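You operate a simulated robot arm through the tools that you are given. There is no shell and no other tool. Be economical: measure what you need, move in short steps, check, and stop when the job is done.

The job below is to be done with a simulated two-armed robot. You get a single attempt, and the scene is never put back.

JOB
Take the orange cap and leave it on the yellow alarm cover. Put the yellow tape spool on the top of the steel bench away on the fourth shelf in the middle bay from the bottom of the parts rack. Take the black-capped plug and put it on the blue tape spool. Put the very short plain cladding shell on the filter stand under the drain spout. Take the silver threaded pipe and leave it on the red tape spool. Fetch the plug-in block from the top of the service cart and set it on the top of the workshop shelf. Put three of the sensor pockets from the top of the low table on the top of the trolley. Put the blue scrub pad from the top of the steel bench on the side bench before the controller. Any order will do. Set down upright: very short plain cladding shell, silver threaded pipe.

It is judged by the outcome, as a careful person would: the job done as asked, and still so three seconds after it is handed in. It fails if anything else is knocked over, pushed out of place, dropped, spilled or broken. Lids that push on must go on centred and level and be pressed home; caps that screw on are set level and turned clockwise until they are tight.

ROBOT AND FRAMES
Two 7-joint arms with two-finger parallel grippers on one trunk, on a base that drives. Base frame: it is fixed to the floor where the robot stands at the start and does not move with it; the origin is under the middle of the robot, x ahead of it, y to its left, z up; the surface under the hand at the start is at about z = 860. Lengths are in mm, angles in degrees, forces in N, time in s.
The left shoulder is at the start at [20, 113, 1222], the right one opposite. With the tool pointing down near the work surface each hand reaches from about 220 to 600 mm from the robot's upright axis, wherever it stands, measured 20 degrees to its own side. Places, roughly: black-capped plug (3x3x4 cm) [1000, 300, 900]; blue tape spool (6x6x2 cm) [-300, 3200, 1300]; filter stand under the drain spout [-3200, 2000, 700]; fourth shelf in the middle bay of the parts rack [0, 2900, 1300]; orange cap (4x4x3 cm) [500, 0, 900]; plug-in block [-3000, -1750, 750]; red tape spool (6x6x2 cm) [-300, 3100, 1300]; scrub pad [1500, 500, 1000]; sensor pocket (3x3x8 cm) [-1000, -1600, 600]; side bench before the controller (34x20 cm) [-2320, 2540, 800]; silver threaded pipe (5x4x6 cm) [-500, 1000, 900]; top of the trolley (76x22 cm) [-660, 1200, 840]; top of the workshop shelf (13x12 cm) [-4320, -2240, 600]; very short plain cladding shell (8x11x11 cm) [-1900, 800, 800]; yellow alarm cover [-1750, 3000, 750]; yellow tape spool (6x6x2 cm) [900, 300, 900]. Payload 1.57 kg a hand.
The tool frame of a hand sits at the grasp point between the pads (the TCP): z along the fingers, y along the line on which they close. The tips reach 30 mm beyond it. Largest opening 80 mm; finger width 17, thickness 12; the body of the gripper, 40 by 82 mm, starts 80 mm behind the TCP.
Orientation is told as [roll, pitch, yaw] about the base's x, y, z axes, in that order, counted from this pose: with the fingers straight down and closing along the base's y, the tool's x points along the base's -x, its y along +y and its z along -z.

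CONTROLS
- The arms move only by the tool move_arm. It takes "left_increments", "right_increments" or both (then of equal length, played together; a hand with none holds still); each is a list of rows, each a list of 3 entries, a list of its own where there are three numbers: the finger opening in mm, from 0 to 80, then the shift along the base's x, y, z in mm, then the turn, a rotation vector about the base's x, y, z in degrees. In form: [[jaw, [tx, ty, tz], [ax, ay, az]], ...]. A call has 1 to 12 rows; each row is the pose to reach, as a shift and turn from the pose commanded when the call began. A row lasts 0.2 s, in which the tool goes at most 50 mm and 8.6 degrees; a call with a longer step from one row to the next is refused whole, and so is a gripper value outside its range. Where a pose cannot be reached the arm comes as near as it can. A force on the tool above 40 N (or 10 N above the force at the start of the call, whichever is more), or a blocked arm, ends the call early, and 0.2 s more pass. The fingers move at their own pace (about 45 mm/s each) and stop on an object; they squeeze with about 40 N. The grip force told is the motor's: it shows also when the fingers shut on nothing. Time passes only in rows, and 0.2 s behind the last, so rows that repeat a pose let the fingers close. It gives the time, the measured TCP pose, the force on the tool (base axes), the opening and the grip force at its end, in the units of the frame above (readings bear some noise), with the torque about the TCP (base axes, N m) and any sound that the robot's microphone picked up, and new pictures: "pictures" is both (left out), scene, wrist or none (wrist: the cameras of the hands that moved).
- Cameras (640 x 400 px; columns grow to the right, rows downward): "scene" is now at [96.6, 24.3, 1350.6]; the picture's right is [0.27, -0.96, 0.00], its down [-0.52, -0.14, -0.84] and it looks along [0.81, 0.22, -0.54] (base axes); focal length 267 px, centre (320, 200). "left" rides on the left gripper at [72, 7, -122] in its tool frame; the picture's right is [-0.09, 1.00, 0.00], its down [-0.84, -0.08, -0.54] and it looks along [-0.54, -0.05, 0.84] (tool axes); focal length 238 px, centre (320, 200). "right" rides on the right gripper at [72, -7, -122] in its tool frame; the picture's right is [0.09, 1.00, 0.00], its down [-0.84, 0.08, -0.54] and it looks along [-0.54, 0.05, 0.84] (tool axes); focal length 238 px, centre (320, 200). There is no depth. A picture from a camera that has moved, and an enlarged one, comes with that camera's place and axes in the base frame and with its lens.
- raise_lower(by): slides the trunk up (or, below 0, down) by that many mm; the arms and the scene camera ride with it, the base frame stays. It gives what a move gives, with no picture.
- base_move(legs): drives the robot by 1 to 6 legs, each [ahead, left, turn to the left] in mm, mm and degrees, along the robot's own axes; the way and the turn of a leg run together, so that a leg with both is an arc; at most 1500 mm and 180 degrees a leg. The arms and the cameras ride along, it lands a little off, and it stops where it bumps. It gives what a move gives, and a new picture of the scene camera.
- pan_tilt(pan, tilt): turns the head with the scene camera to pan (to the left, within 80 degrees either way) and tilt (down, from -29 to 69), counted from straight ahead of the robot. It gives what a move gives, and a new picture of the scene camera.
- inspect(camera, box): a new picture of the part [left, top, right, bottom] of that camera's present view, enlarged. No time passes.
- job_done(): hands the job in; it is judged then, once.

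Work in short steps. Places have to be worked out from the pictures, the camera data and where the tool is seen: move nearer, look again, correct. Check each grasp and each placing, and mend what went wrong. You have 525 turns and 360 pictures in all, those below and enlarged ones among them. Open the grippers and draw the arms clear of the work before you hand the job in, unless the task says otherwise; then end with one line.

The tools are called after "Request:" as a command line: name --argument value ..., lists and objects as JSON in quotes. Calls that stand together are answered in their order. move_arm: Moves the arms, as the interface text tells. Its arguments: {"type":"object","properties":{"left_increments":{"type":"array"},"right_increments":{"type":"array"},"pictures":{"type":"string","enum":["both","scene","wrist","none"]}},"required":[]} The other tools are called the same way: raise_lower (by) slides the trunk up or down; base_move (legs) drives the base; pan_tilt (pan, tilt) turns the head that bears the scene camera; inspect (camera, box) takes an enlarged picture of a part of a camera's view; job_done () hands the job in.

At the start:

```text
time: 0.0
left_position: [465.2, 303.1, 1071.9]
left_tcp_rot: [0.0, 0.0, 0.1]
left_ft_force: [0.9, -0.2, 0.0]
left_ft_torque: [0.0, 0.01, 0.01]
left_width: 79.9
left_grasp_force: 0.1
right_position: [455.8, -76.6, 1125.8]
right_tcp_rot: [0.0, -0.1, 0.0]
right_ft_force: [0.7, -0.1, -0.4]
right_ft_torque: [-0.01, -0.02, 0.0]
right_width: 79.8
right_grasp_force: 0.1
trunk travel left (down, up): [-275.0, 295.0]
robot x, y, heading: [1.5, -1.5, 0.4]
head pan, tilt: [15.4, 32.8]
```

scene: 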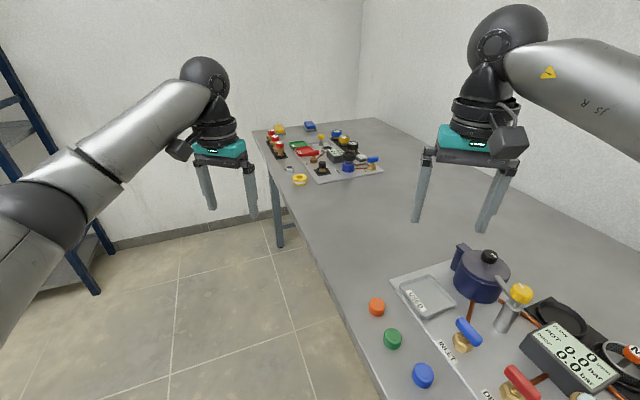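
right: 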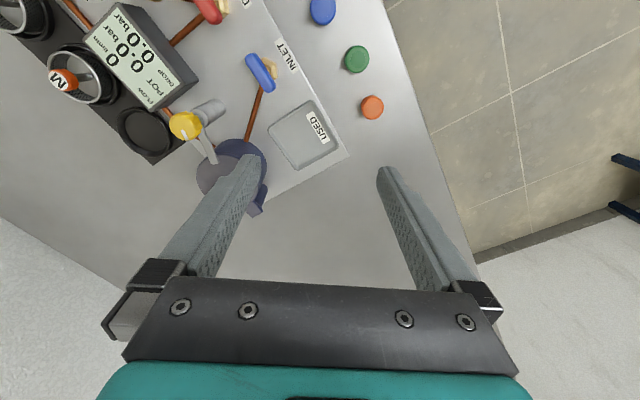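
left: 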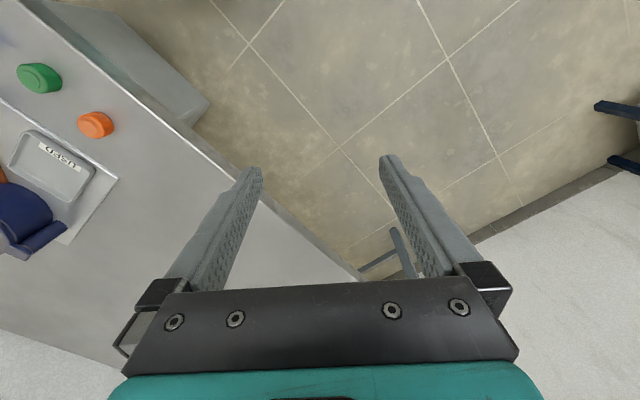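

The orange cap looks to be at about [456, 2, 875]. I look around first to learn the room before driving.

Request:
pan_tilt --pan 75 --tilt 20

Request:
pan_tilt --pan -70 --tilt 20

Request:
pan_tilt --pan 15 --tilt 33

```text
time: 1.3
left_position: [464.6, 304.1, 1071.7]
left_tcp_rot: [-0.1, 0.1, 0.0]
left_ft_force: [-0.4, -0.6, 0.0]
left_ft_torque: [-0.01, 0.0, -0.01]
left_width: 79.8
left_grasp_force: 0.1
right_position: [456.8, -76.2, 1124.9]
right_tcp_rot: [0.1, 0.0, 0.0]
right_ft_force: [0.1, 0.2, -0.3]
right_ft_torque: [0.01, 0.04, -0.02]
right_width: 80.0
right_grasp_force: 0.1
trunk travel left (down, up): [-275.0, 295.0]
robot x, y, heading: [4.1, -2.5, 0.2]
head pan, tilt: [75.0, 20.0]
camera scene: at [34.8, 90.5, 1371.1], right [0.97, -0.26, 0.0], down [-0.09, -0.33, -0.94], along [0.24, 0.91, -0.34], focal length 267 px, centre (320, 200)
```

scene: 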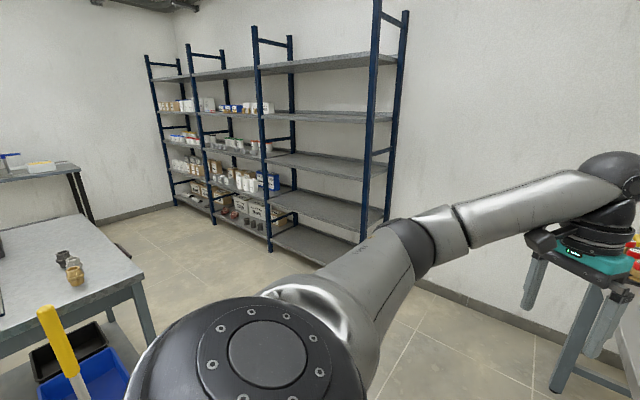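

```text
time: 3.6
left_position: [464.6, 301.9, 1072.6]
left_tcp_rot: [0.0, 0.0, -0.1]
left_ft_force: [-0.3, -0.1, 0.2]
left_ft_torque: [0.01, 0.0, -0.02]
left_width: 80.1
left_grasp_force: 0.0
right_position: [456.1, -76.1, 1126.0]
right_tcp_rot: [0.0, 0.1, 0.0]
right_ft_force: [-0.1, -0.5, 0.5]
right_ft_torque: [-0.01, 0.02, -0.01]
right_width: 79.8
right_grasp_force: 0.1
trunk travel left (down, up): [-275.0, 295.0]
robot x, y, heading: [-0.7, -1.3, 0.2]
head pan, tilt: [-70.0, 20.0]
camera scene: at [42.5, -86.9, 1371.1], right [-0.94, -0.34, 0.0], down [-0.12, 0.32, -0.94], along [0.32, -0.88, -0.34], focal length 267 px, centre (320, 200)
```

scene: 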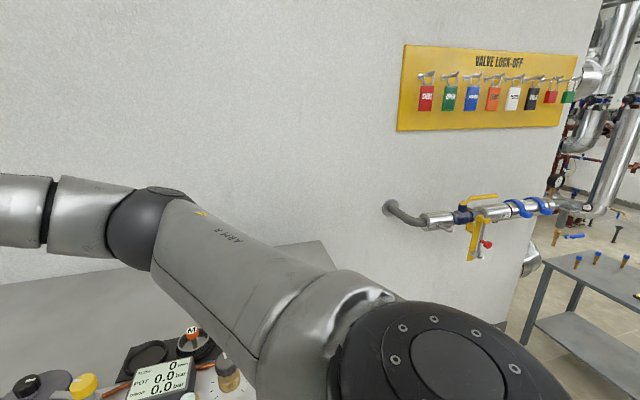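

```text
time: 5.2
left_position: [466.0, 302.7, 1071.8]
left_tcp_rot: [-0.1, 0.1, 0.0]
left_ft_force: [-0.3, 0.5, -0.5]
left_ft_torque: [-0.01, -0.01, 0.02]
left_width: 80.2
left_grasp_force: 0.1
right_position: [456.7, -76.1, 1123.9]
right_tcp_rot: [0.0, 0.0, 0.0]
right_ft_force: [-0.2, -0.3, 0.4]
right_ft_torque: [-0.02, 0.01, -0.02]
right_width: 79.9
right_grasp_force: 0.2
trunk travel left (down, up): [-275.0, 295.0]
robot x, y, heading: [-1.0, 3.0, -0.2]
head pan, tilt: [15.0, 33.0]
camera scene: at [96.7, 23.6, 1350.4], right [0.26, -0.97, 0.0], down [-0.53, -0.14, -0.84], along [0.81, 0.22, -0.54], focal length 267 px, centre (320, 200)
```

scene: 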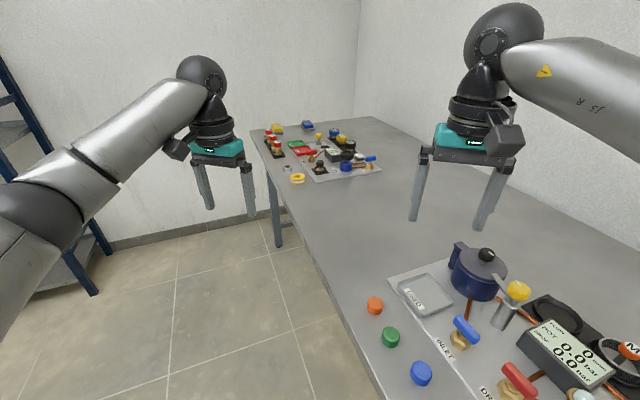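

The bench edge runs diagonally, about 35° to x. I move the right hand above the orange cap, which I put at about [449, 4].

Request:
move_arm --right_increments '[[80, [-4, 40, 0], [0, 0, 0]], [80, [-8, 80, 0], [0, 0, 0]], [80, [-8, 80, -45], [0, 0, 0]], [80, [-8, 80, -90], [0, 0, 0]], [80, [-8, 80, -135], [0, 0, 0]], [80, [-8, 80, -165], [0, 0, 0]], [80, [-8, 80, -165], [0, 0, 0]]]' --pictures "wrist"

```text
time: 6.8
left_position: [464.7, 302.0, 1071.8]
left_tcp_rot: [0.1, 0.0, -0.1]
left_ft_force: [0.1, -0.4, -0.3]
left_ft_torque: [-0.03, -0.01, 0.01]
left_width: 80.1
left_grasp_force: 0.1
right_position: [446.4, 2.5, 959.5]
right_tcp_rot: [-0.1, 0.0, 0.1]
right_ft_force: [0.5, -0.6, -0.3]
right_ft_torque: [0.02, 0.0, 0.01]
right_width: 80.3
right_grasp_force: 0.0
trunk travel left (down, up): [-275.0, 295.0]
robot x, y, heading: [0.8, 1.7, -0.1]
head pan, tilt: [15.0, 33.0]
camera right: at [376.0, -3.5, 1081.2], right [-0.09, 1.0, 0.0], down [0.84, 0.08, 0.54], along [0.54, 0.05, -0.84], focal length 238 px, centre (320, 200)
```

right: 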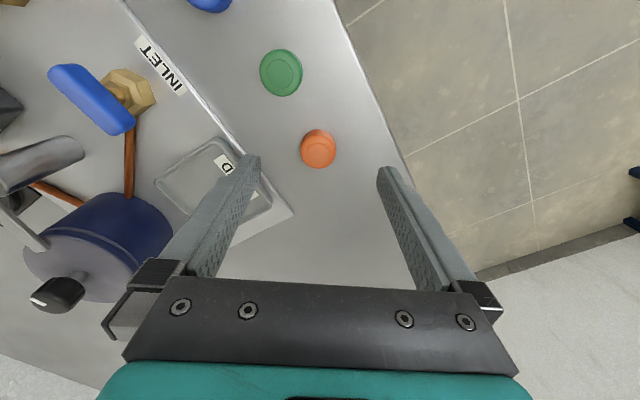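

The wrist view puts the cap at [450, 1.5]. I descend and close.

Request:
move_arm --right_increments '[[80, [3, -1, -35], [0, 0, 0]], [80, [3, -1, -66], [0, 0, 0]], [80, [3, -1, -66], [0, 0, 0]], [30, [3, -1, -66], [0, 0, 0]], [30, [3, -1, -66], [0, 0, 0]], [30, [3, -1, -66], [0, 0, 0]], [30, [3, -1, -66], [0, 0, 0]], [30, [3, -1, -20], [0, 0, 0]], [30, [3, -1, 30], [0, 0, 0]], [30, [3, -1, 80], [0, 0, 0]], [30, [3, -1, 120], [0, 0, 0]], [30, [3, -1, 120], [0, 0, 0]]]' --pictures "wrist"

```text
time: 9.4
left_position: [465.2, 303.3, 1071.2]
left_tcp_rot: [0.0, -0.1, 0.0]
left_ft_force: [-0.4, 0.8, 0.0]
left_ft_torque: [0.0, 0.02, -0.02]
left_width: 80.1
left_grasp_force: 0.0
right_position: [452.7, -1.2, 1079.0]
right_tcp_rot: [0.1, 0.0, 0.0]
right_ft_force: [-0.5, -0.8, -1.4]
right_ft_torque: [0.01, -0.01, 0.01]
right_width: 31.0
right_grasp_force: 4.6
trunk travel left (down, up): [-275.0, 295.0]
robot x, y, heading: [-0.9, -2.0, -0.0]
head pan, tilt: [15.0, 33.0]
camera right: at [382.4, -6.4, 1201.3], right [-0.09, 1.0, 0.0], down [0.84, 0.08, 0.54], along [0.54, 0.05, -0.84], focal length 238 px, centre (320, 200)
```

right: 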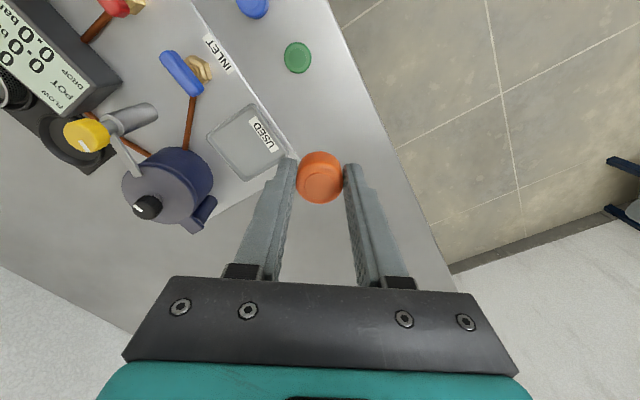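

The cap is held. I firm up the grip, then turn to face the bench and travel along it towards the far end, where the blue pad lies.

Request:
move_arm --right_increments '[[15, [0, 0, 40], [0, 0, 0]], [15, [0, 0, 40], [0, 0, 0]]]' --pictures "none"

Request:
base_move --legs '[[0, 0, -55], [0, 700, 0]]'

```text
time: 10.0
left_position: [465.3, 302.4, 1071.8]
left_tcp_rot: [0.0, 0.0, 0.0]
left_ft_force: [-0.5, -0.4, 0.1]
left_ft_torque: [0.0, 0.0, 0.01]
left_width: 79.9
left_grasp_force: 0.1
right_position: [453.2, 1.0, 1120.6]
right_tcp_rot: [0.0, 0.0, 0.0]
right_ft_force: [0.0, 0.4, -0.9]
right_ft_torque: [0.0, 0.01, -0.01]
right_width: 29.0
right_grasp_force: 28.8
trunk travel left (down, up): [-275.0, 295.0]
robot x, y, heading: [-1.1, -1.3, 0.1]
head pan, tilt: [15.0, 33.0]
```

```text
time: 16.2
left_position: [1077.9, 198.1, 1071.8]
left_tcp_rot: [0.0, 0.0, -54.5]
left_ft_force: [-0.2, -0.3, 0.0]
left_ft_torque: [0.03, 0.0, 0.02]
left_width: 80.1
left_grasp_force: 0.0
right_position: [825.5, 32.9, 1121.3]
right_tcp_rot: [0.0, -0.1, -54.4]
right_ft_force: [0.0, -0.4, 0.9]
right_ft_torque: [0.03, 0.01, -0.02]
right_width: 27.2
right_grasp_force: 38.0
trunk travel left (down, up): [-275.0, 295.0]
robot x, y, heading: [561.8, 400.8, -54.4]
head pan, tilt: [15.0, 33.0]
camera scene: at [636.2, 336.1, 1350.4], right [-0.64, -0.77, 0.0], down [-0.42, 0.35, -0.84], along [0.65, -0.53, -0.54], focal length 267 px, centre (320, 200)
```

scene: 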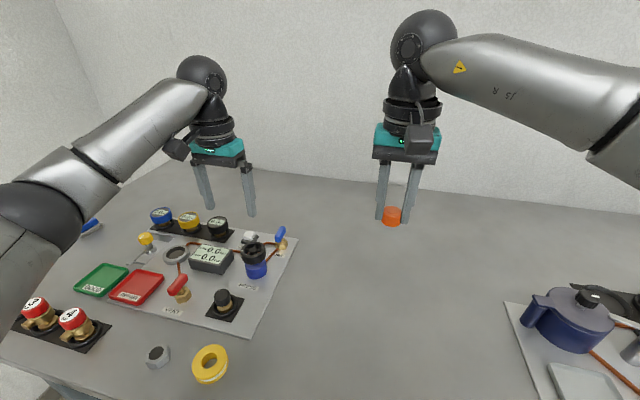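

The grip width crept down to 27 mm, so I check the cap in the right wrist view.

Request:
inspect --camera "right" --box '[220, 100, 420, 225]'

Request:
inspect --camera "scene" --box '[0, 190, 320, 390]'

```text
3.20 times, centred on (320, 162) of right
camera zoom: at [779.7, 87.4, 1241.9], right [0.76, 0.65, 0.0], down [0.55, -0.64, 0.54], along [0.35, -0.41, -0.84], focal length 763 px, centre (320, 320)
```

zoom: 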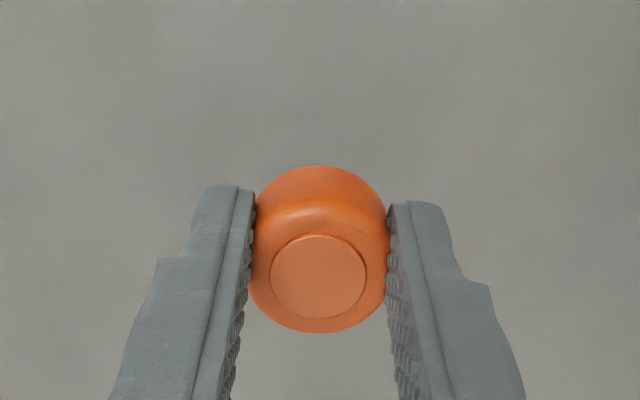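

```text
2.00 times, centred on (160, 290) of scene
camera zoom: at [636.2, 336.1, 1350.4], right [-0.64, -0.77, 0.0], down [-0.42, 0.35, -0.84], along [0.65, -0.53, -0.54], focal length 533 px, centre (640, 20)
```

zoom: 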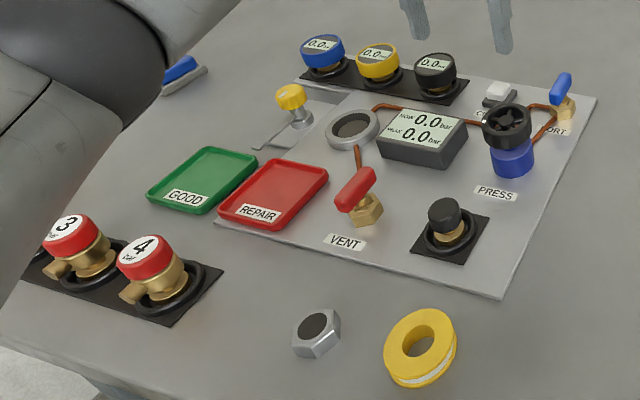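

The cap is held squarely. The blue pad lies near [1514, 463], so I shift 640 mm more to the left.

Request:
base_move --legs '[[0, 640, 0]]'

Request:
inspect --camera "left" --box '[0, 0, 640, 400]'

```text
time: 19.8
left_position: [1602.9, 569.0, 1070.9]
left_tcp_rot: [0.0, 0.1, -54.7]
left_ft_force: [-0.5, -0.6, 0.3]
left_ft_torque: [-0.01, 0.01, -0.02]
left_width: 80.0
left_grasp_force: 0.0
right_position: [1349.6, 405.1, 1119.6]
right_tcp_rot: [0.0, 0.0, -54.8]
right_ft_force: [-0.3, 0.0, 0.0]
right_ft_torque: [-0.03, 0.01, -0.01]
right_width: 27.0
right_grasp_force: 37.9
trunk travel left (down, up): [-275.0, 295.0]
robot x, y, heading: [1092.1, 770.8, -54.6]
head pan, tilt: [15.0, 33.0]
camera scene: at [1161.5, 709.1, 1350.4], right [-0.64, -0.77, 0.0], down [-0.42, 0.35, -0.84], along [0.64, -0.54, -0.54], focal length 267 px, centre (320, 200)
```

scene: 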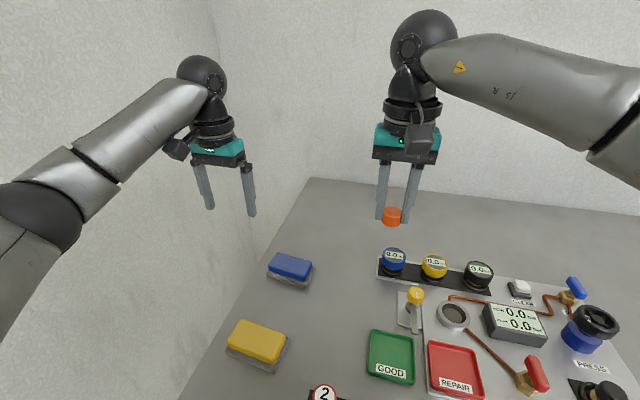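

```text
1.00 times, centred on (320, 200) of left (not enlarged: the box is as wide or as high as the picture)
camera zoom: at [1566.3, 631.7, 1194.1], right [0.87, 0.5, 0.0], down [0.42, -0.73, 0.54], along [0.27, -0.47, -0.84], focal length 238 px, centre (320, 200)
```

zoom: 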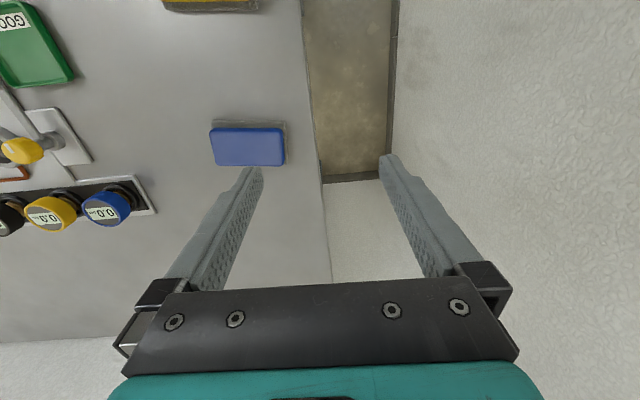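

The pad is about 100 x 60 mm with its long axis along the bench, centred near [1538, 484]. I turn the left hand by 90° so it closes across the short side, and hover over it.

Request:
move_arm --left_increments '[[80, [-6, -8, 0], [0, 0, -8.2]], [80, [-12, -16, 0], [0, 0, -16.4]], [80, [-18, -24, 0], [0, 0, -24.6]], [80, [-24, -32, 0], [0, 0, -32.8]], [80, [-30, -40, 0], [0, 0, -41]], [80, [-36, -47, 0], [0, 0, -49.2]], [80, [-42, -55, 0], [0, 0, -57.4]], [80, [-48, -63, 0], [0, 0, -65.6]], [80, [-54, -71, 0], [0, 0, -73.8]], [80, [-60, -79, -20], [0, 0, -82]], [80, [-65, -85, -60], [0, 0, -90]], [80, [-65, -85, -60], [0, 0, -90]]]' --pictures "wrist"

```text
time: 22.4
left_position: [1535.3, 483.9, 1013.3]
left_tcp_rot: [0.0, 0.0, -144.8]
left_ft_force: [0.6, -0.5, 0.3]
left_ft_torque: [0.01, 0.01, 0.0]
left_width: 80.1
left_grasp_force: 0.1
right_position: [1347.9, 404.2, 1120.4]
right_tcp_rot: [0.1, -0.1, -54.6]
right_ft_force: [-0.6, -0.1, -0.6]
right_ft_torque: [0.02, -0.04, -0.02]
right_width: 27.2
right_grasp_force: 36.9
trunk travel left (down, up): [-275.0, 295.0]
robot x, y, heading: [1084.2, 776.0, -54.7]
head pan, tilt: [15.0, 33.0]
camera left: at [1598.5, 520.7, 1136.5], right [0.5, -0.87, 0.0], down [-0.73, -0.42, 0.54], along [-0.47, -0.27, -0.84], focal length 238 px, centre (320, 200)
```

left: 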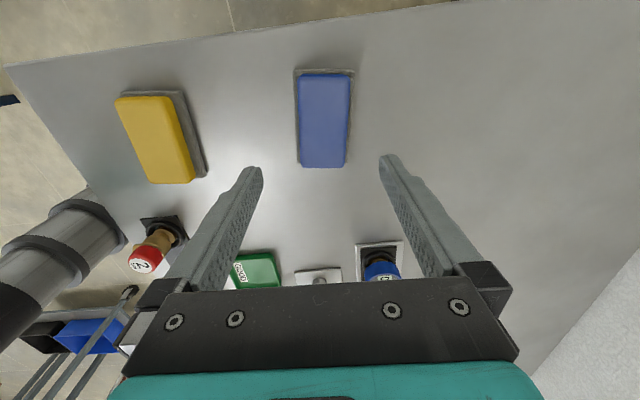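

The turn worked. I enlarge the view to read the pad's exact angle and width.

Request:
inspect --camera "left" --box '[260, 50, 420, 190]'

```text
2.86 times, centred on (340, 120) of left
camera zoom: at [1598.5, 520.7, 1136.5], right [0.5, -0.87, 0.0], down [-0.73, -0.42, 0.54], along [-0.47, -0.27, -0.84], focal length 681 px, centre (263, 429)
```

zoom: 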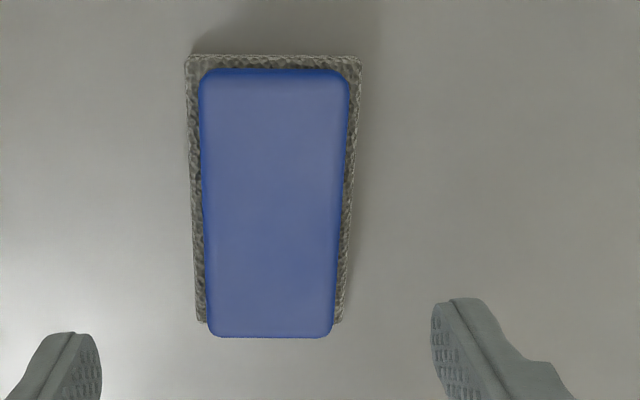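

Pad axis is at about 30°, the base is 62 mm wide, and its centre is [1540, 483]. I correct by 5° and descend with a check on force.

Request:
move_arm --left_increments '[[80, [4, -1, 0], [0, 0, -5]], [80, [4, -1, -40], [0, 0, -5]], [80, [4, -1, -80], [0, 0, -5]], [80, [4, -1, -110], [0, 0, -5]], [80, [4, -1, -118], [0, 0, -5]], [80, [4, -1, -118], [0, 0, -5]]]' --pictures "wrist"

```text
time: 23.8
left_position: [1540.4, 482.5, 892.4]
left_tcp_rot: [0.0, 0.1, -149.7]
left_ft_force: [-0.6, 0.1, -0.7]
left_ft_torque: [0.0, -0.04, 0.02]
left_width: 79.7
left_grasp_force: 0.0
right_position: [1348.7, 405.2, 1120.6]
right_tcp_rot: [0.1, 0.0, -54.7]
right_ft_force: [-0.9, -0.6, 0.1]
right_ft_torque: [0.0, 0.01, -0.03]
right_width: 26.7
right_grasp_force: 37.4
trunk travel left (down, up): [-275.0, 295.0]
robot x, y, heading: [1085.3, 774.3, -54.8]
head pan, tilt: [15.0, 33.0]
camera left: at [1606.1, 512.8, 1015.2], right [0.42, -0.91, 0.0], down [-0.76, -0.35, 0.54], along [-0.49, -0.23, -0.84], focal length 238 px, centre (320, 200)
```

left: 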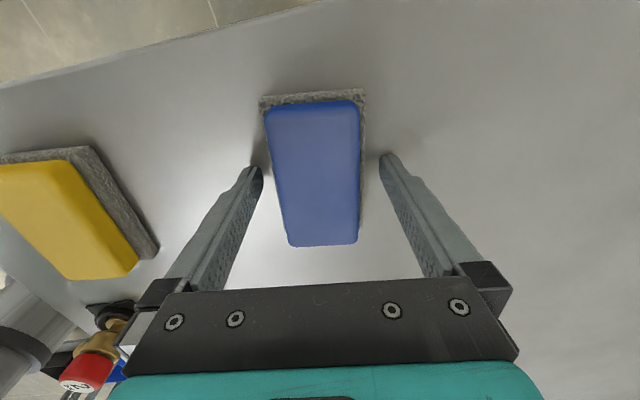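

The pad sits between the fingers. I close, watch the width, and lift a little.

Request:
move_arm --left_increments '[[60, [0, 0, 0], [0, 0, 0]], [50, [0, 0, 0], [0, 0, 0]], [45, [0, 0, 0], [0, 0, 0]], [45, [0, 0, 0], [0, 0, 0]], [45, [0, 0, 30], [0, 0, 0]], [45, [0, 0, 80], [0, 0, 0]], [45, [0, 0, 130], [0, 0, 0]], [45, [0, 0, 180], [0, 0, 0]], [45, [0, 0, 180], [0, 0, 0]]]' --pictures "wrist"

```text
time: 25.8
left_position: [1542.3, 482.4, 1073.5]
left_tcp_rot: [-0.1, 0.0, -149.7]
left_ft_force: [0.2, 0.6, 0.1]
left_ft_torque: [0.04, 0.01, 0.02]
left_width: 61.1
left_grasp_force: 40.0
right_position: [1348.8, 404.4, 1120.1]
right_tcp_rot: [-0.1, 0.1, -54.8]
right_ft_force: [0.8, 0.3, 0.2]
right_ft_torque: [-0.01, -0.01, 0.02]
right_width: 27.4
right_grasp_force: 37.4
trunk travel left (down, up): [-275.0, 295.0]
robot x, y, heading: [1087.1, 775.3, -54.5]
head pan, tilt: [15.0, 33.0]
camera left: at [1607.9, 513.6, 1195.0], right [0.42, -0.91, 0.0], down [-0.76, -0.36, 0.54], along [-0.49, -0.23, -0.84], focal length 238 px, centre (320, 200)
```

left: 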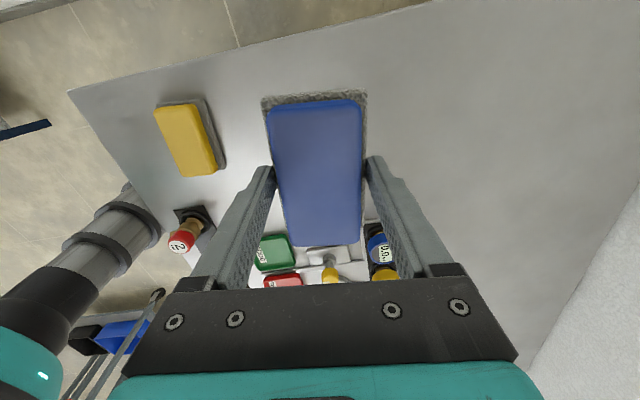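

The pad is held at 61 mm. I now back away along the bench and turn round to face the rack side before choosing a path.

Request:
base_move --legs '[[-100, -450, 0], [0, 0, 180]]'

Request:
pan_tilt --pan 0 --tilt 25

Request:
pan_tilt --pan 45 --tilt 25

```text
time: 35.9
left_position: [210.1, 889.7, 1073.7]
left_tcp_rot: [0.0, 0.0, 30.6]
left_ft_force: [-0.1, -0.4, -0.4]
left_ft_torque: [0.01, 0.02, -0.01]
left_width: 60.7
left_grasp_force: 40.5
right_position: [404.0, 967.3, 1121.5]
right_tcp_rot: [0.0, -0.1, 125.4]
right_ft_force: [0.5, -0.9, -0.2]
right_ft_torque: [-0.04, 0.01, 0.01]
right_width: 27.0
right_grasp_force: 37.8
trunk travel left (down, up): [-275.0, 295.0]
robot x, y, heading: [671.2, 598.6, 125.6]
head pan, tilt: [15.0, 33.0]
camera scene: at [593.7, 665.3, 1350.4], right [0.64, 0.77, 0.0], down [0.42, -0.35, -0.84], along [-0.65, 0.53, -0.54], focal length 267 px, centre (320, 200)
```

scene: 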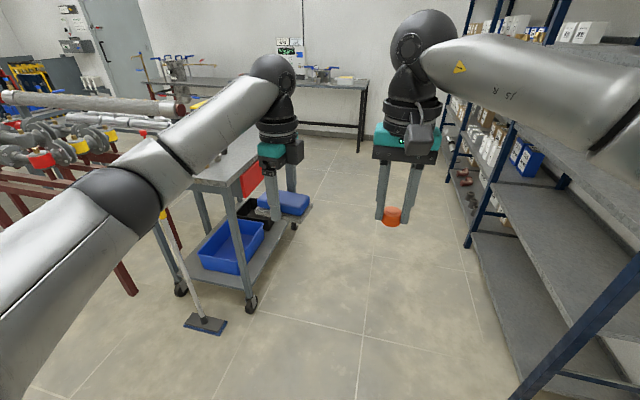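

```text
time: 36.6
left_position: [209.8, 887.4, 1072.1]
left_tcp_rot: [0.0, 0.1, 30.4]
left_ft_force: [-0.6, 0.2, 0.4]
left_ft_torque: [-0.02, 0.01, -0.03]
left_width: 60.7
left_grasp_force: 39.3
right_position: [403.9, 968.1, 1120.9]
right_tcp_rot: [0.0, 0.0, 125.4]
right_ft_force: [0.2, -1.1, -0.6]
right_ft_torque: [0.03, 0.01, 0.01]
right_width: 26.8
right_grasp_force: 37.2
trunk travel left (down, up): [-275.0, 295.0]
robot x, y, heading: [669.1, 598.5, 125.3]
head pan, tilt: [0.0, 25.0]
camera scene: at [608.9, 683.6, 1363.0], right [0.81, 0.58, 0.0], down [0.25, -0.34, -0.91], along [-0.53, 0.74, -0.42], focal length 267 px, centre (320, 200)
```

scene: 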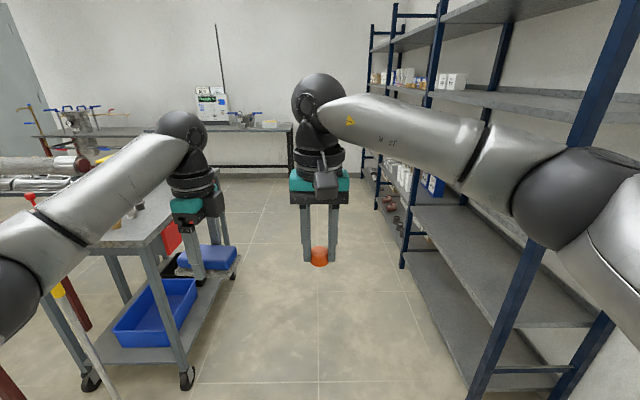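

```text
time: 37.8
left_position: [210.6, 888.7, 1072.4]
left_tcp_rot: [0.0, 0.0, 30.5]
left_ft_force: [0.6, 0.6, -0.9]
left_ft_torque: [0.0, -0.01, -0.04]
left_width: 60.8
left_grasp_force: 40.4
right_position: [403.4, 968.3, 1120.6]
right_tcp_rot: [0.1, 0.0, 125.4]
right_ft_force: [-0.8, 0.7, -0.6]
right_ft_torque: [0.04, 0.03, -0.02]
right_width: 27.2
right_grasp_force: 37.6
trunk travel left (down, up): [-275.0, 295.0]
robot x, y, heading: [665.7, 600.7, 125.2]
head pan, tilt: [45.0, 25.0]
camera scene: at [571.6, 624.0, 1363.0], right [0.17, 0.99, 0.0], down [0.42, -0.07, -0.91], along [-0.89, 0.15, -0.42], focal length 267 px, centre (320, 200)
```

scene: 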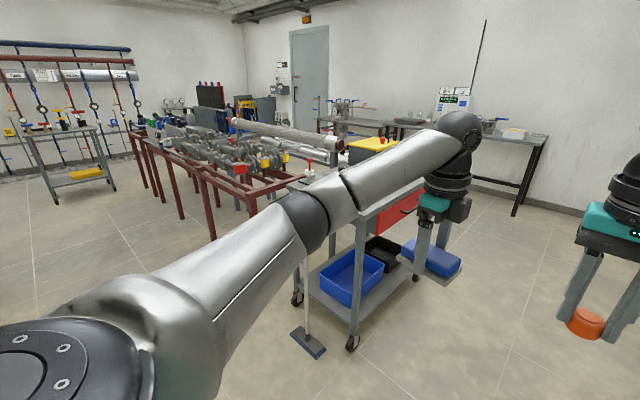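

The aisle between cart and rack is clear. I drive ahead along it towards the far bench.

Request:
base_move --legs '[[0, 120, 0], [1400, 0, 0], [900, 0, 0]]'

Request:
pan_tilt --pan 25 --tilt 30

```text
time: 49.8
left_position: [-1226.2, 2663.6, 1071.7]
left_tcp_rot: [-0.1, -0.1, 31.3]
left_ft_force: [-0.2, 0.7, -0.7]
left_ft_torque: [0.02, 0.01, 0.05]
left_width: 61.1
left_grasp_force: 39.5
right_position: [-1035.1, 2745.4, 1120.1]
right_tcp_rot: [-0.1, 0.0, 126.4]
right_ft_force: [-0.3, -0.6, -0.4]
right_ft_torque: [0.0, -0.01, -0.01]
right_width: 29.2
right_grasp_force: 39.0
trunk travel left (down, up): [-275.0, 295.0]
robot x, y, heading: [-768.1, 2377.9, 126.3]
head pan, tilt: [45.0, 25.0]
camera scene: at [-861.8, 2403.7, 1363.0], right [0.15, 0.99, 0.0], down [0.42, -0.06, -0.91], along [-0.9, 0.14, -0.42], focal length 267 px, centre (320, 200)
```

scene: 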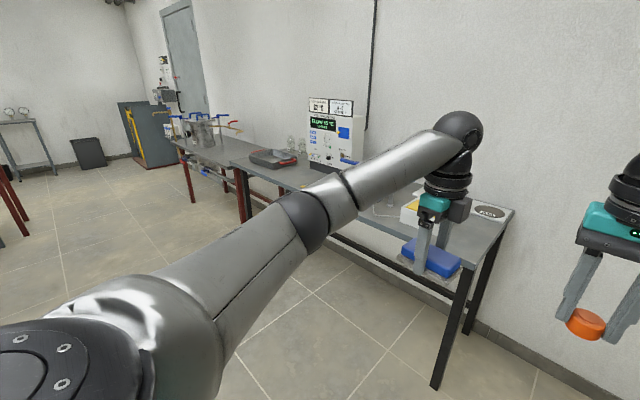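

```text
time: 50.6
left_position: [-1227.8, 2663.7, 1072.5]
left_tcp_rot: [0.0, 0.0, 31.3]
left_ft_force: [0.0, 0.6, -1.5]
left_ft_torque: [-0.01, 0.0, 0.0]
left_width: 60.8
left_grasp_force: 39.8
right_position: [-1034.5, 2744.5, 1120.2]
right_tcp_rot: [0.0, 0.0, 126.3]
right_ft_force: [-1.0, 0.2, 0.8]
right_ft_torque: [0.01, 0.02, -0.02]
right_width: 29.1
right_grasp_force: 38.7
trunk travel left (down, up): [-275.0, 295.0]
robot x, y, heading: [-764.1, 2380.5, 126.1]
head pan, tilt: [25.0, 30.0]
camera scene: at [-850.0, 2432.9, 1355.1], right [0.48, 0.88, 0.0], down [0.44, -0.24, -0.87], along [-0.76, 0.41, -0.5], focal length 267 px, centre (320, 200)
```

scene: 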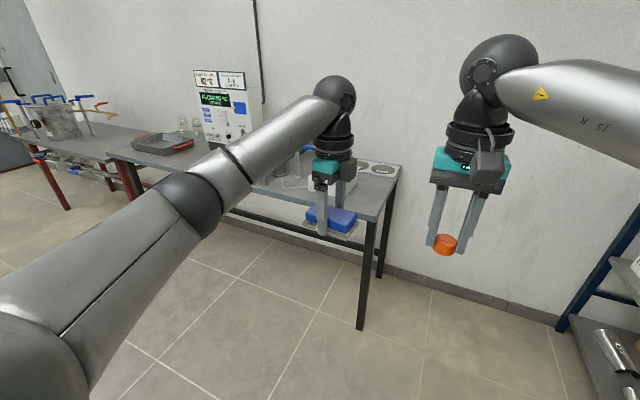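

The cap looks a bit tilted in the right gripper, so I inspect it.

Request:
inspect --camera "right" --box '[220, 100, 420, 225]'

Request:
inspect --camera "scene" --box '[400, 180, 500, 280]'

```text
3.20 times, centred on (320, 162) of right
camera zoom: at [-985.0, 2691.3, 1241.9], right [-0.75, -0.66, 0.0], down [-0.56, 0.63, 0.54], along [-0.36, 0.41, -0.84], focal length 763 px, centre (320, 320)
```

zoom: 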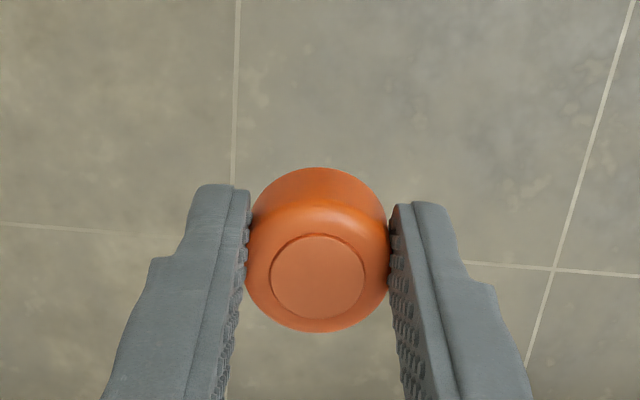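

```text
4.00 times, centred on (450, 230) of scene
camera zoom: at [-850.0, 2432.9, 1355.1], right [0.48, 0.88, 0.0], down [0.44, -0.24, -0.87], along [-0.76, 0.41, -0.5], focal length 1066 px, centre (-200, 80)
```

zoom: 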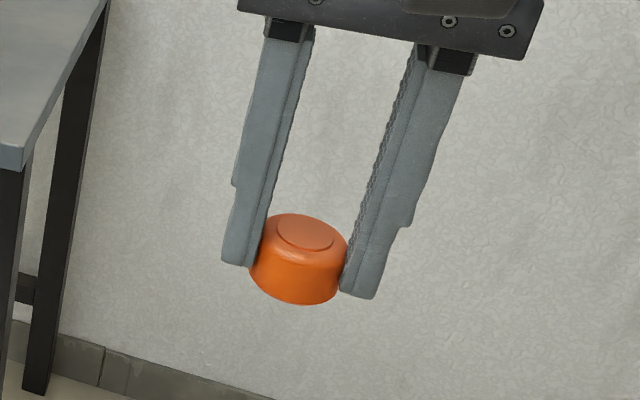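

The cap is fine. I shift left about 400 mm to see the bench top with the alarm cover clear of the hand.

Request:
base_move --legs '[[200, 450, 0]]'

Request:
pan_tilt --pan 0 --tilt 35

```text
time: 53.6
left_position: [-1708.1, 2559.5, 1072.7]
left_tcp_rot: [-0.1, 0.0, 30.9]
left_ft_force: [-0.3, 0.6, -1.5]
left_ft_torque: [0.01, 0.01, 0.04]
left_width: 60.7
left_grasp_force: 39.7
right_position: [-1515.6, 2640.6, 1119.7]
right_tcp_rot: [0.0, 0.0, 125.7]
right_ft_force: [0.6, -0.7, -0.4]
right_ft_torque: [0.02, -0.05, -0.01]
right_width: 29.0
right_grasp_force: 39.0
trunk travel left (down, up): [-275.0, 295.0]
robot x, y, heading: [-1245.2, 2275.0, 126.0]
head pan, tilt: [25.0, 30.0]
camera scene: at [-1332.7, 2326.6, 1355.0], right [0.49, 0.87, 0.0], down [0.44, -0.24, -0.87], along [-0.76, 0.42, -0.5], focal length 267 px, centre (320, 200)
```

scene: 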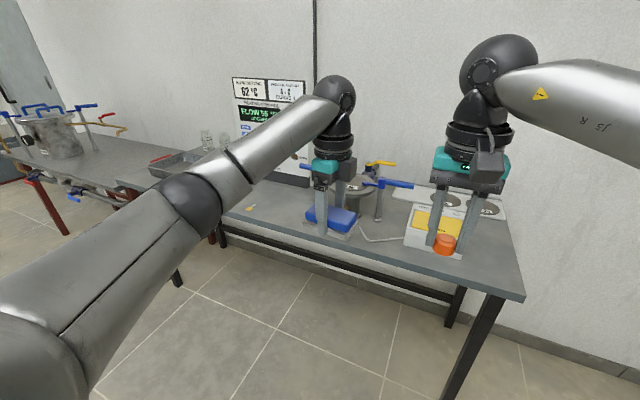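

```text
time: 54.5
left_position: [-1707.6, 2560.8, 1073.1]
left_tcp_rot: [0.0, -0.1, 30.9]
left_ft_force: [0.5, -0.8, -1.2]
left_ft_torque: [-0.02, 0.02, 0.02]
left_width: 61.0
left_grasp_force: 40.0
right_position: [-1514.6, 2639.8, 1119.9]
right_tcp_rot: [0.1, 0.0, 125.9]
right_ft_force: [0.6, 0.0, 0.4]
right_ft_torque: [0.02, 0.01, -0.02]
right_width: 29.1
right_grasp_force: 39.7
trunk travel left (down, up): [-275.0, 295.0]
robot x, y, heading: [-1247.8, 2274.5, 125.8]
head pan, tilt: [0.0, 35.0]
camera scene: at [-1304.9, 2353.9, 1347.3], right [0.81, 0.59, 0.0], down [0.34, -0.46, -0.82], along [-0.48, 0.66, -0.57], focal length 267 px, centre (320, 200)
```

scene: 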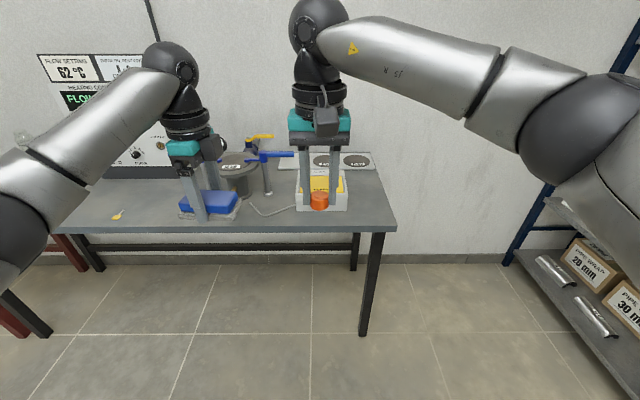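

The alarm cover is the yellow-topped box ahead, near [-1790, 3095]. I lift the left hand a bit, then drive ahead 450 mm so the right hand comes over it.

Request:
move_arm --left_increments '[[45, [0, 0, 40], [0, 0, 0]], [45, [0, 0, 70], [0, 0, 0]]]' --pictures "none"

Request:
base_move --legs '[[440, 0, 0]]'

Request:
inspect --camera "right" --box '[0, 0, 640, 400]'

```text
time: 55.1
left_position: [-1705.3, 2561.2, 1140.4]
left_tcp_rot: [-0.1, 0.0, 30.8]
left_ft_force: [-0.2, 0.6, -0.8]
left_ft_torque: [-0.05, 0.02, -0.01]
left_width: 61.3
left_grasp_force: 40.5
right_position: [-1514.4, 2639.7, 1120.3]
right_tcp_rot: [0.0, 0.0, 125.8]
right_ft_force: [-0.6, 0.4, -0.6]
right_ft_torque: [0.0, 0.0, 0.02]
right_width: 29.1
right_grasp_force: 38.8
trunk travel left (down, up): [-275.0, 295.0]
robot x, y, heading: [-1248.3, 2273.0, 126.0]
head pan, tilt: [0.0, 35.0]
```

```text
time: 57.7
left_position: [-1960.0, 2916.9, 1140.1]
left_tcp_rot: [0.1, 0.0, 30.7]
left_ft_force: [0.1, 0.7, -1.0]
left_ft_torque: [-0.05, -0.02, 0.02]
left_width: 60.6
left_grasp_force: 39.9
right_position: [-1767.7, 2993.9, 1120.5]
right_tcp_rot: [0.0, 0.1, 125.6]
right_ft_force: [0.7, -0.3, -0.4]
right_ft_torque: [0.02, -0.04, -0.02]
right_width: 29.1
right_grasp_force: 38.4
trunk travel left (down, up): [-275.0, 295.0]
robot x, y, heading: [-1500.9, 2625.6, 126.0]
head pan, tilt: [0.0, 35.0]
camera scene: at [-1559.1, 2707.5, 1347.2], right [0.81, 0.58, 0.0], down [0.33, -0.47, -0.82], along [-0.48, 0.67, -0.57], focal length 267 px, centre (320, 200)
```

scene: 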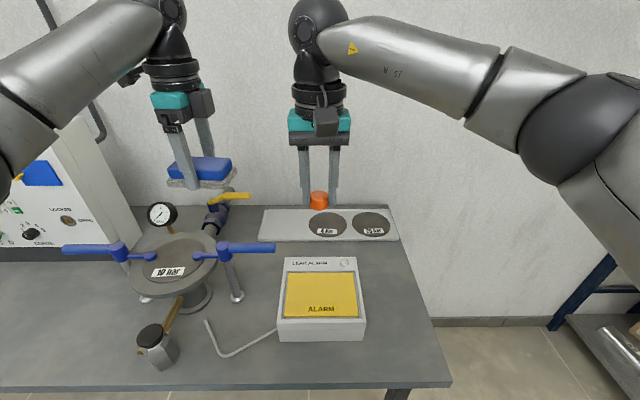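

```text
1.00 times, centred on (320, 200) of right (not enlarged: the box is as wide or as high as the picture)
camera zoom: at [-1718.5, 2940.2, 1241.7], right [-0.76, -0.66, 0.0], down [-0.55, 0.64, 0.54], along [-0.35, 0.41, -0.84], focal length 238 px, centre (320, 200)
```

zoom: 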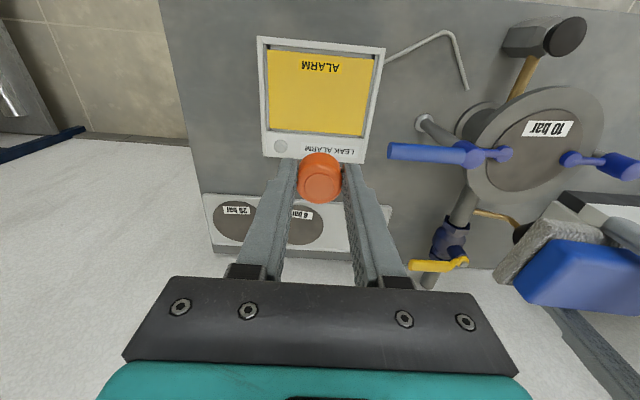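

I triangulate the yellow cover's centre at about [-1748, 2975] with its top near z 898. I move over it and go down to just above.

Request:
move_arm --right_increments '[[15, [20, -19, -30], [0, 0, 0]], [15, [20, -19, -80], [0, 0, 0]], [15, [20, -19, -130], [0, 0, 0]], [15, [20, -19, -160], [0, 0, 0]], [15, [20, -19, -170], [0, 0, 0]], [15, [20, -19, -170], [0, 0, 0]]]'

```text
time: 59.1
left_position: [-1957.9, 2915.7, 1141.0]
left_tcp_rot: [0.0, 0.0, 30.7]
left_ft_force: [0.0, 0.3, -0.7]
left_ft_torque: [-0.06, 0.0, 0.02]
left_width: 60.8
left_grasp_force: 39.8
right_position: [-1745.5, 2975.4, 950.5]
right_tcp_rot: [0.0, 0.0, 125.7]
right_ft_force: [-0.4, 0.5, -0.2]
right_ft_torque: [-0.01, 0.02, 0.02]
right_width: 29.3
right_grasp_force: 39.2
trunk travel left (down, up): [-275.0, 295.0]
robot x, y, heading: [-1501.2, 2626.8, 125.8]
head pan, tilt: [0.0, 35.0]
camera scene: at [-1558.7, 2707.1, 1347.3], right [0.81, 0.58, 0.0], down [0.33, -0.47, -0.82], along [-0.48, 0.67, -0.57], focal length 267 px, centre (320, 200)
camera right: at [-1696.9, 2920.5, 1071.8], right [-0.76, -0.66, 0.0], down [-0.55, 0.64, 0.54], along [-0.36, 0.41, -0.84], focal length 238 px, centre (320, 200)
```

scene: 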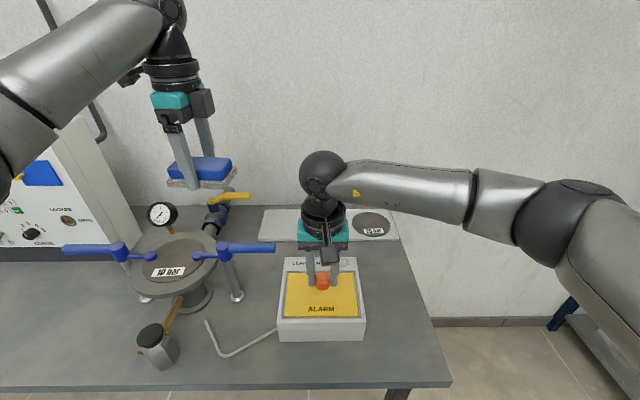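
right: 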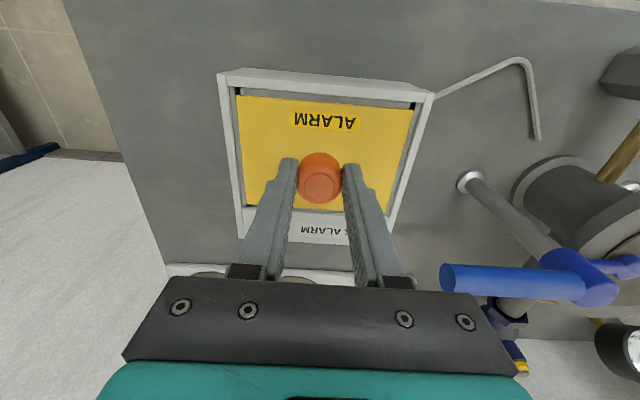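

The cap is over the cover. I descend gently in small steps.

Request:
move_arm --right_increments '[[15, [3, -4, -8], [0, 0, 0]], [15, [3, -4, -14], [0, 0, 0]], [15, [3, -4, -14], [0, 0, 0]]]' --pictures "none"

Request:
inspect --camera "scene" --box '[270, 220, 390, 350]'

```text
time: 59.9
left_position: [-1958.8, 2916.7, 1141.2]
left_tcp_rot: [0.0, 0.0, 30.8]
left_ft_force: [-0.2, 0.3, -0.8]
left_ft_torque: [-0.01, 0.01, -0.01]
left_width: 61.2
left_grasp_force: 39.8
right_position: [-1743.2, 2970.8, 934.7]
right_tcp_rot: [0.0, 0.1, 125.6]
right_ft_force: [-0.5, 0.2, -0.7]
right_ft_torque: [0.03, -0.01, -0.01]
right_width: 29.1
right_grasp_force: 39.0
trunk travel left (down, up): [-275.0, 295.0]
robot x, y, heading: [-1503.4, 2630.6, 125.5]
head pan, tilt: [0.0, 35.0]
```

```text
3.08 times, centred on (330, 285) of scene
camera zoom: at [-1558.7, 2707.1, 1347.3], right [0.81, 0.58, 0.0], down [0.33, -0.47, -0.82], along [-0.48, 0.67, -0.57], focal length 820 px, centre (289, -62)
```

zoom: 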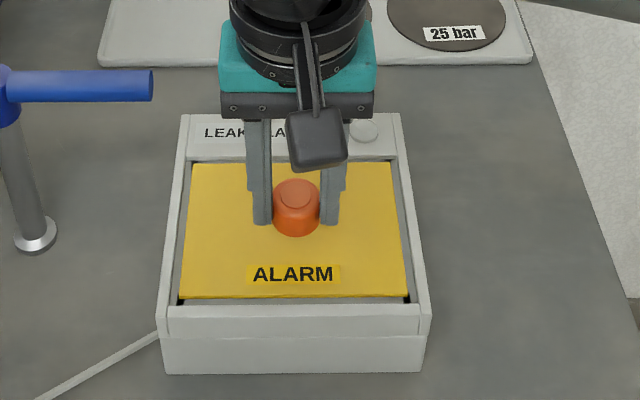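

No contact yet; I continue down a few millimetres at a time.

Request:
move_arm --right_increments '[[15, [0, 0, -3], [0, 0, 0]], [15, [0, 0, -6], [0, 0, 0]], [15, [0, 0, -6], [0, 0, 0]]]' --pictures "none"

Request:
move_arm --right_increments '[[15, [0, 0, -3], [0, 0, 0]], [15, [0, 0, -6], [0, 0, 0]], [15, [0, 0, -6], [0, 0, 0]]]' --pictures "none"

```text
time: 60.7
left_position: [-1958.4, 2916.8, 1140.2]
left_tcp_rot: [0.1, 0.0, 30.7]
left_ft_force: [0.2, 0.2, 0.2]
left_ft_torque: [0.02, 0.04, -0.02]
left_width: 60.9
left_grasp_force: 40.1
right_position: [-1744.5, 2971.4, 929.9]
right_tcp_rot: [0.0, 0.0, 125.6]
right_ft_force: [0.0, -0.1, -0.7]
right_ft_torque: [-0.02, -0.02, 0.0]
right_width: 29.1
right_grasp_force: 39.1
trunk travel left (down, up): [-275.0, 295.0]
robot x, y, heading: [-1501.7, 2628.4, 125.8]
head pan, tilt: [0.0, 35.0]
```

```text
time: 61.5
left_position: [-1958.2, 2916.2, 1141.2]
left_tcp_rot: [0.1, -0.1, 30.6]
left_ft_force: [0.2, -0.8, -0.5]
left_ft_torque: [0.0, -0.02, 0.04]
left_width: 61.1
left_grasp_force: 40.1
right_position: [-1744.9, 2971.4, 925.2]
right_tcp_rot: [-0.1, 0.0, 125.6]
right_ft_force: [-0.5, 0.5, -0.6]
right_ft_torque: [-0.01, -0.01, -0.01]
right_width: 29.1
right_grasp_force: 38.9
trunk travel left (down, up): [-275.0, 295.0]
robot x, y, heading: [-1503.1, 2626.2, 125.7]
head pan, tilt: [0.0, 35.0]
```

Still free; I go on down, checking force.

Request:
move_arm --right_increments '[[15, [0, 0, -3], [0, 0, 0]], [15, [0, 0, -6], [0, 0, 0]], [15, [0, 0, -6], [0, 0, 0]]]' --pictures "none"

Request:
move_arm --right_increments '[[15, [0, 0, -2], [0, 0, 0]], [15, [0, 0, -4], [0, 0, 0]], [15, [0, 0, -4], [0, 0, 0]]]' --pictures "wrist"

```text
time: 62.3
left_position: [-1958.5, 2916.4, 1141.6]
left_tcp_rot: [-0.1, 0.0, 30.7]
left_ft_force: [-0.4, -0.9, -1.6]
left_ft_torque: [0.02, 0.0, 0.0]
left_width: 61.0
left_grasp_force: 39.4
right_position: [-1743.0, 2971.0, 918.0]
right_tcp_rot: [0.0, 0.0, 125.5]
right_ft_force: [-1.0, 0.1, 0.2]
right_ft_torque: [0.03, 0.02, 0.0]
right_width: 29.2
right_grasp_force: 39.4
trunk travel left (down, up): [-275.0, 295.0]
robot x, y, heading: [-1500.2, 2628.4, 125.8]
head pan, tilt: [0.0, 35.0]
```

```text
time: 63.1
left_position: [-1958.9, 2916.2, 1142.4]
left_tcp_rot: [0.0, 0.0, 30.7]
left_ft_force: [-0.3, -0.2, 0.4]
left_ft_torque: [-0.01, -0.02, -0.01]
left_width: 60.8
left_grasp_force: 39.8
right_position: [-1744.7, 2971.2, 915.6]
right_tcp_rot: [0.1, 0.1, 125.6]
right_ft_force: [-0.3, 0.8, 0.1]
right_ft_torque: [-0.04, 0.04, -0.02]
right_width: 28.9
right_grasp_force: 39.1
trunk travel left (down, up): [-275.0, 295.0]
robot x, y, heading: [-1500.2, 2628.8, 125.8]
head pan, tilt: [0.0, 35.0]
camera right: at [-1695.3, 2917.1, 1035.8], right [-0.76, -0.66, 0.0], down [-0.55, 0.64, 0.54], along [-0.35, 0.41, -0.84], focal length 238 px, centre (320, 200)
```

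right: 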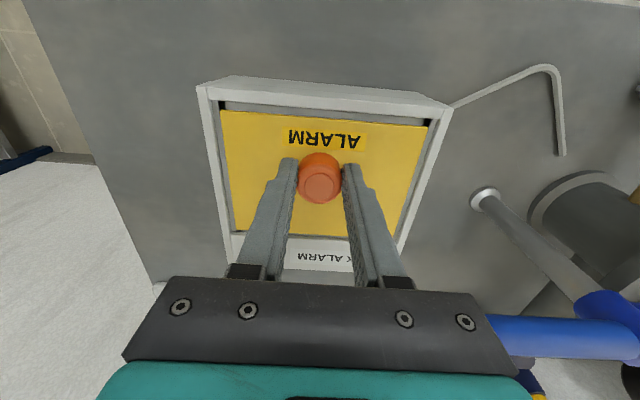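

Re-estimating from the size change, the cover's top is nearer z 865, so contact should be at TCP about 898. I continue.

Request:
move_arm --right_increments '[[15, [-3, 3, -4], [0, 0, 0]], [15, [-3, 3, -8], [0, 0, 0]], [15, [-3, 3, -8], [0, 0, 0]]]' --pictures "none"

Request:
move_arm --right_increments '[[15, [0, 0, -2], [0, 0, 0]], [15, [0, 0, -4], [0, 0, 0]], [15, [0, 0, -6], [0, 0, 0]], [15, [0, 0, -6], [0, 0, 0]]]' --pictures "none"

Request:
move_arm --right_increments '[[15, [0, 0, -2], [0, 0, 0]], [15, [0, 0, -4], [0, 0, 0]], [15, [0, 0, -4], [0, 0, 0]]]' --pictures "none"

```text
time: 63.9
left_position: [-1958.6, 2915.4, 1142.0]
left_tcp_rot: [0.1, 0.0, 30.7]
left_ft_force: [0.0, -0.3, -0.7]
left_ft_torque: [-0.02, 0.03, -0.01]
left_width: 61.0
left_grasp_force: 39.9
right_position: [-1747.3, 2972.4, 907.4]
right_tcp_rot: [0.1, 0.0, 125.7]
right_ft_force: [0.5, 0.5, 7.2]
right_ft_torque: [0.02, -0.03, -0.02]
right_width: 29.0
right_grasp_force: 38.7
trunk travel left (down, up): [-275.0, 295.0]
robot x, y, heading: [-1502.2, 2628.4, 125.6]
head pan, tilt: [0.0, 35.0]
```

```text
time: 64.7
left_position: [-1957.0, 2915.8, 1141.9]
left_tcp_rot: [0.0, 0.0, 30.7]
left_ft_force: [-0.3, 0.4, -1.2]
left_ft_torque: [-0.01, 0.04, 0.02]
left_width: 61.1
left_grasp_force: 40.1
right_position: [-1749.1, 2973.7, 908.2]
right_tcp_rot: [0.4, -0.3, 125.7]
right_ft_force: [6.9, -3.1, 15.0]
right_ft_torque: [-0.11, -0.23, -0.02]
right_width: 29.1
right_grasp_force: 38.8
trunk travel left (down, up): [-275.0, 295.0]
robot x, y, heading: [-1502.4, 2631.2, 126.0]
head pan, tilt: [0.0, 35.0]
stopped in row 4 (right hand): the force on the tool passed its limit at 42 N (the readings are from after the stop); the commanded pose is now the measured one
```

```text
time: 65.3
left_position: [-1958.0, 2915.9, 1141.7]
left_tcp_rot: [0.0, 0.2, 30.6]
left_ft_force: [-0.4, 0.1, -1.2]
left_ft_torque: [0.0, -0.02, 0.01]
left_width: 60.7
left_grasp_force: 39.9
right_position: [-1749.6, 2976.3, 907.5]
right_tcp_rot: [0.6, -0.6, 125.7]
right_ft_force: [6.8, -2.9, 13.8]
right_ft_torque: [-0.14, -0.25, -0.04]
right_width: 28.7
right_grasp_force: 38.5
trunk travel left (down, up): [-275.0, 295.0]
robot x, y, heading: [-1502.9, 2627.4, 125.3]
head pan, tilt: [0.0, 35.0]
stopped in row 3 (right hand): the force on the tool passed its limit at 41 N (the readings are from after the stop); the commanded pose is now the measured one
```

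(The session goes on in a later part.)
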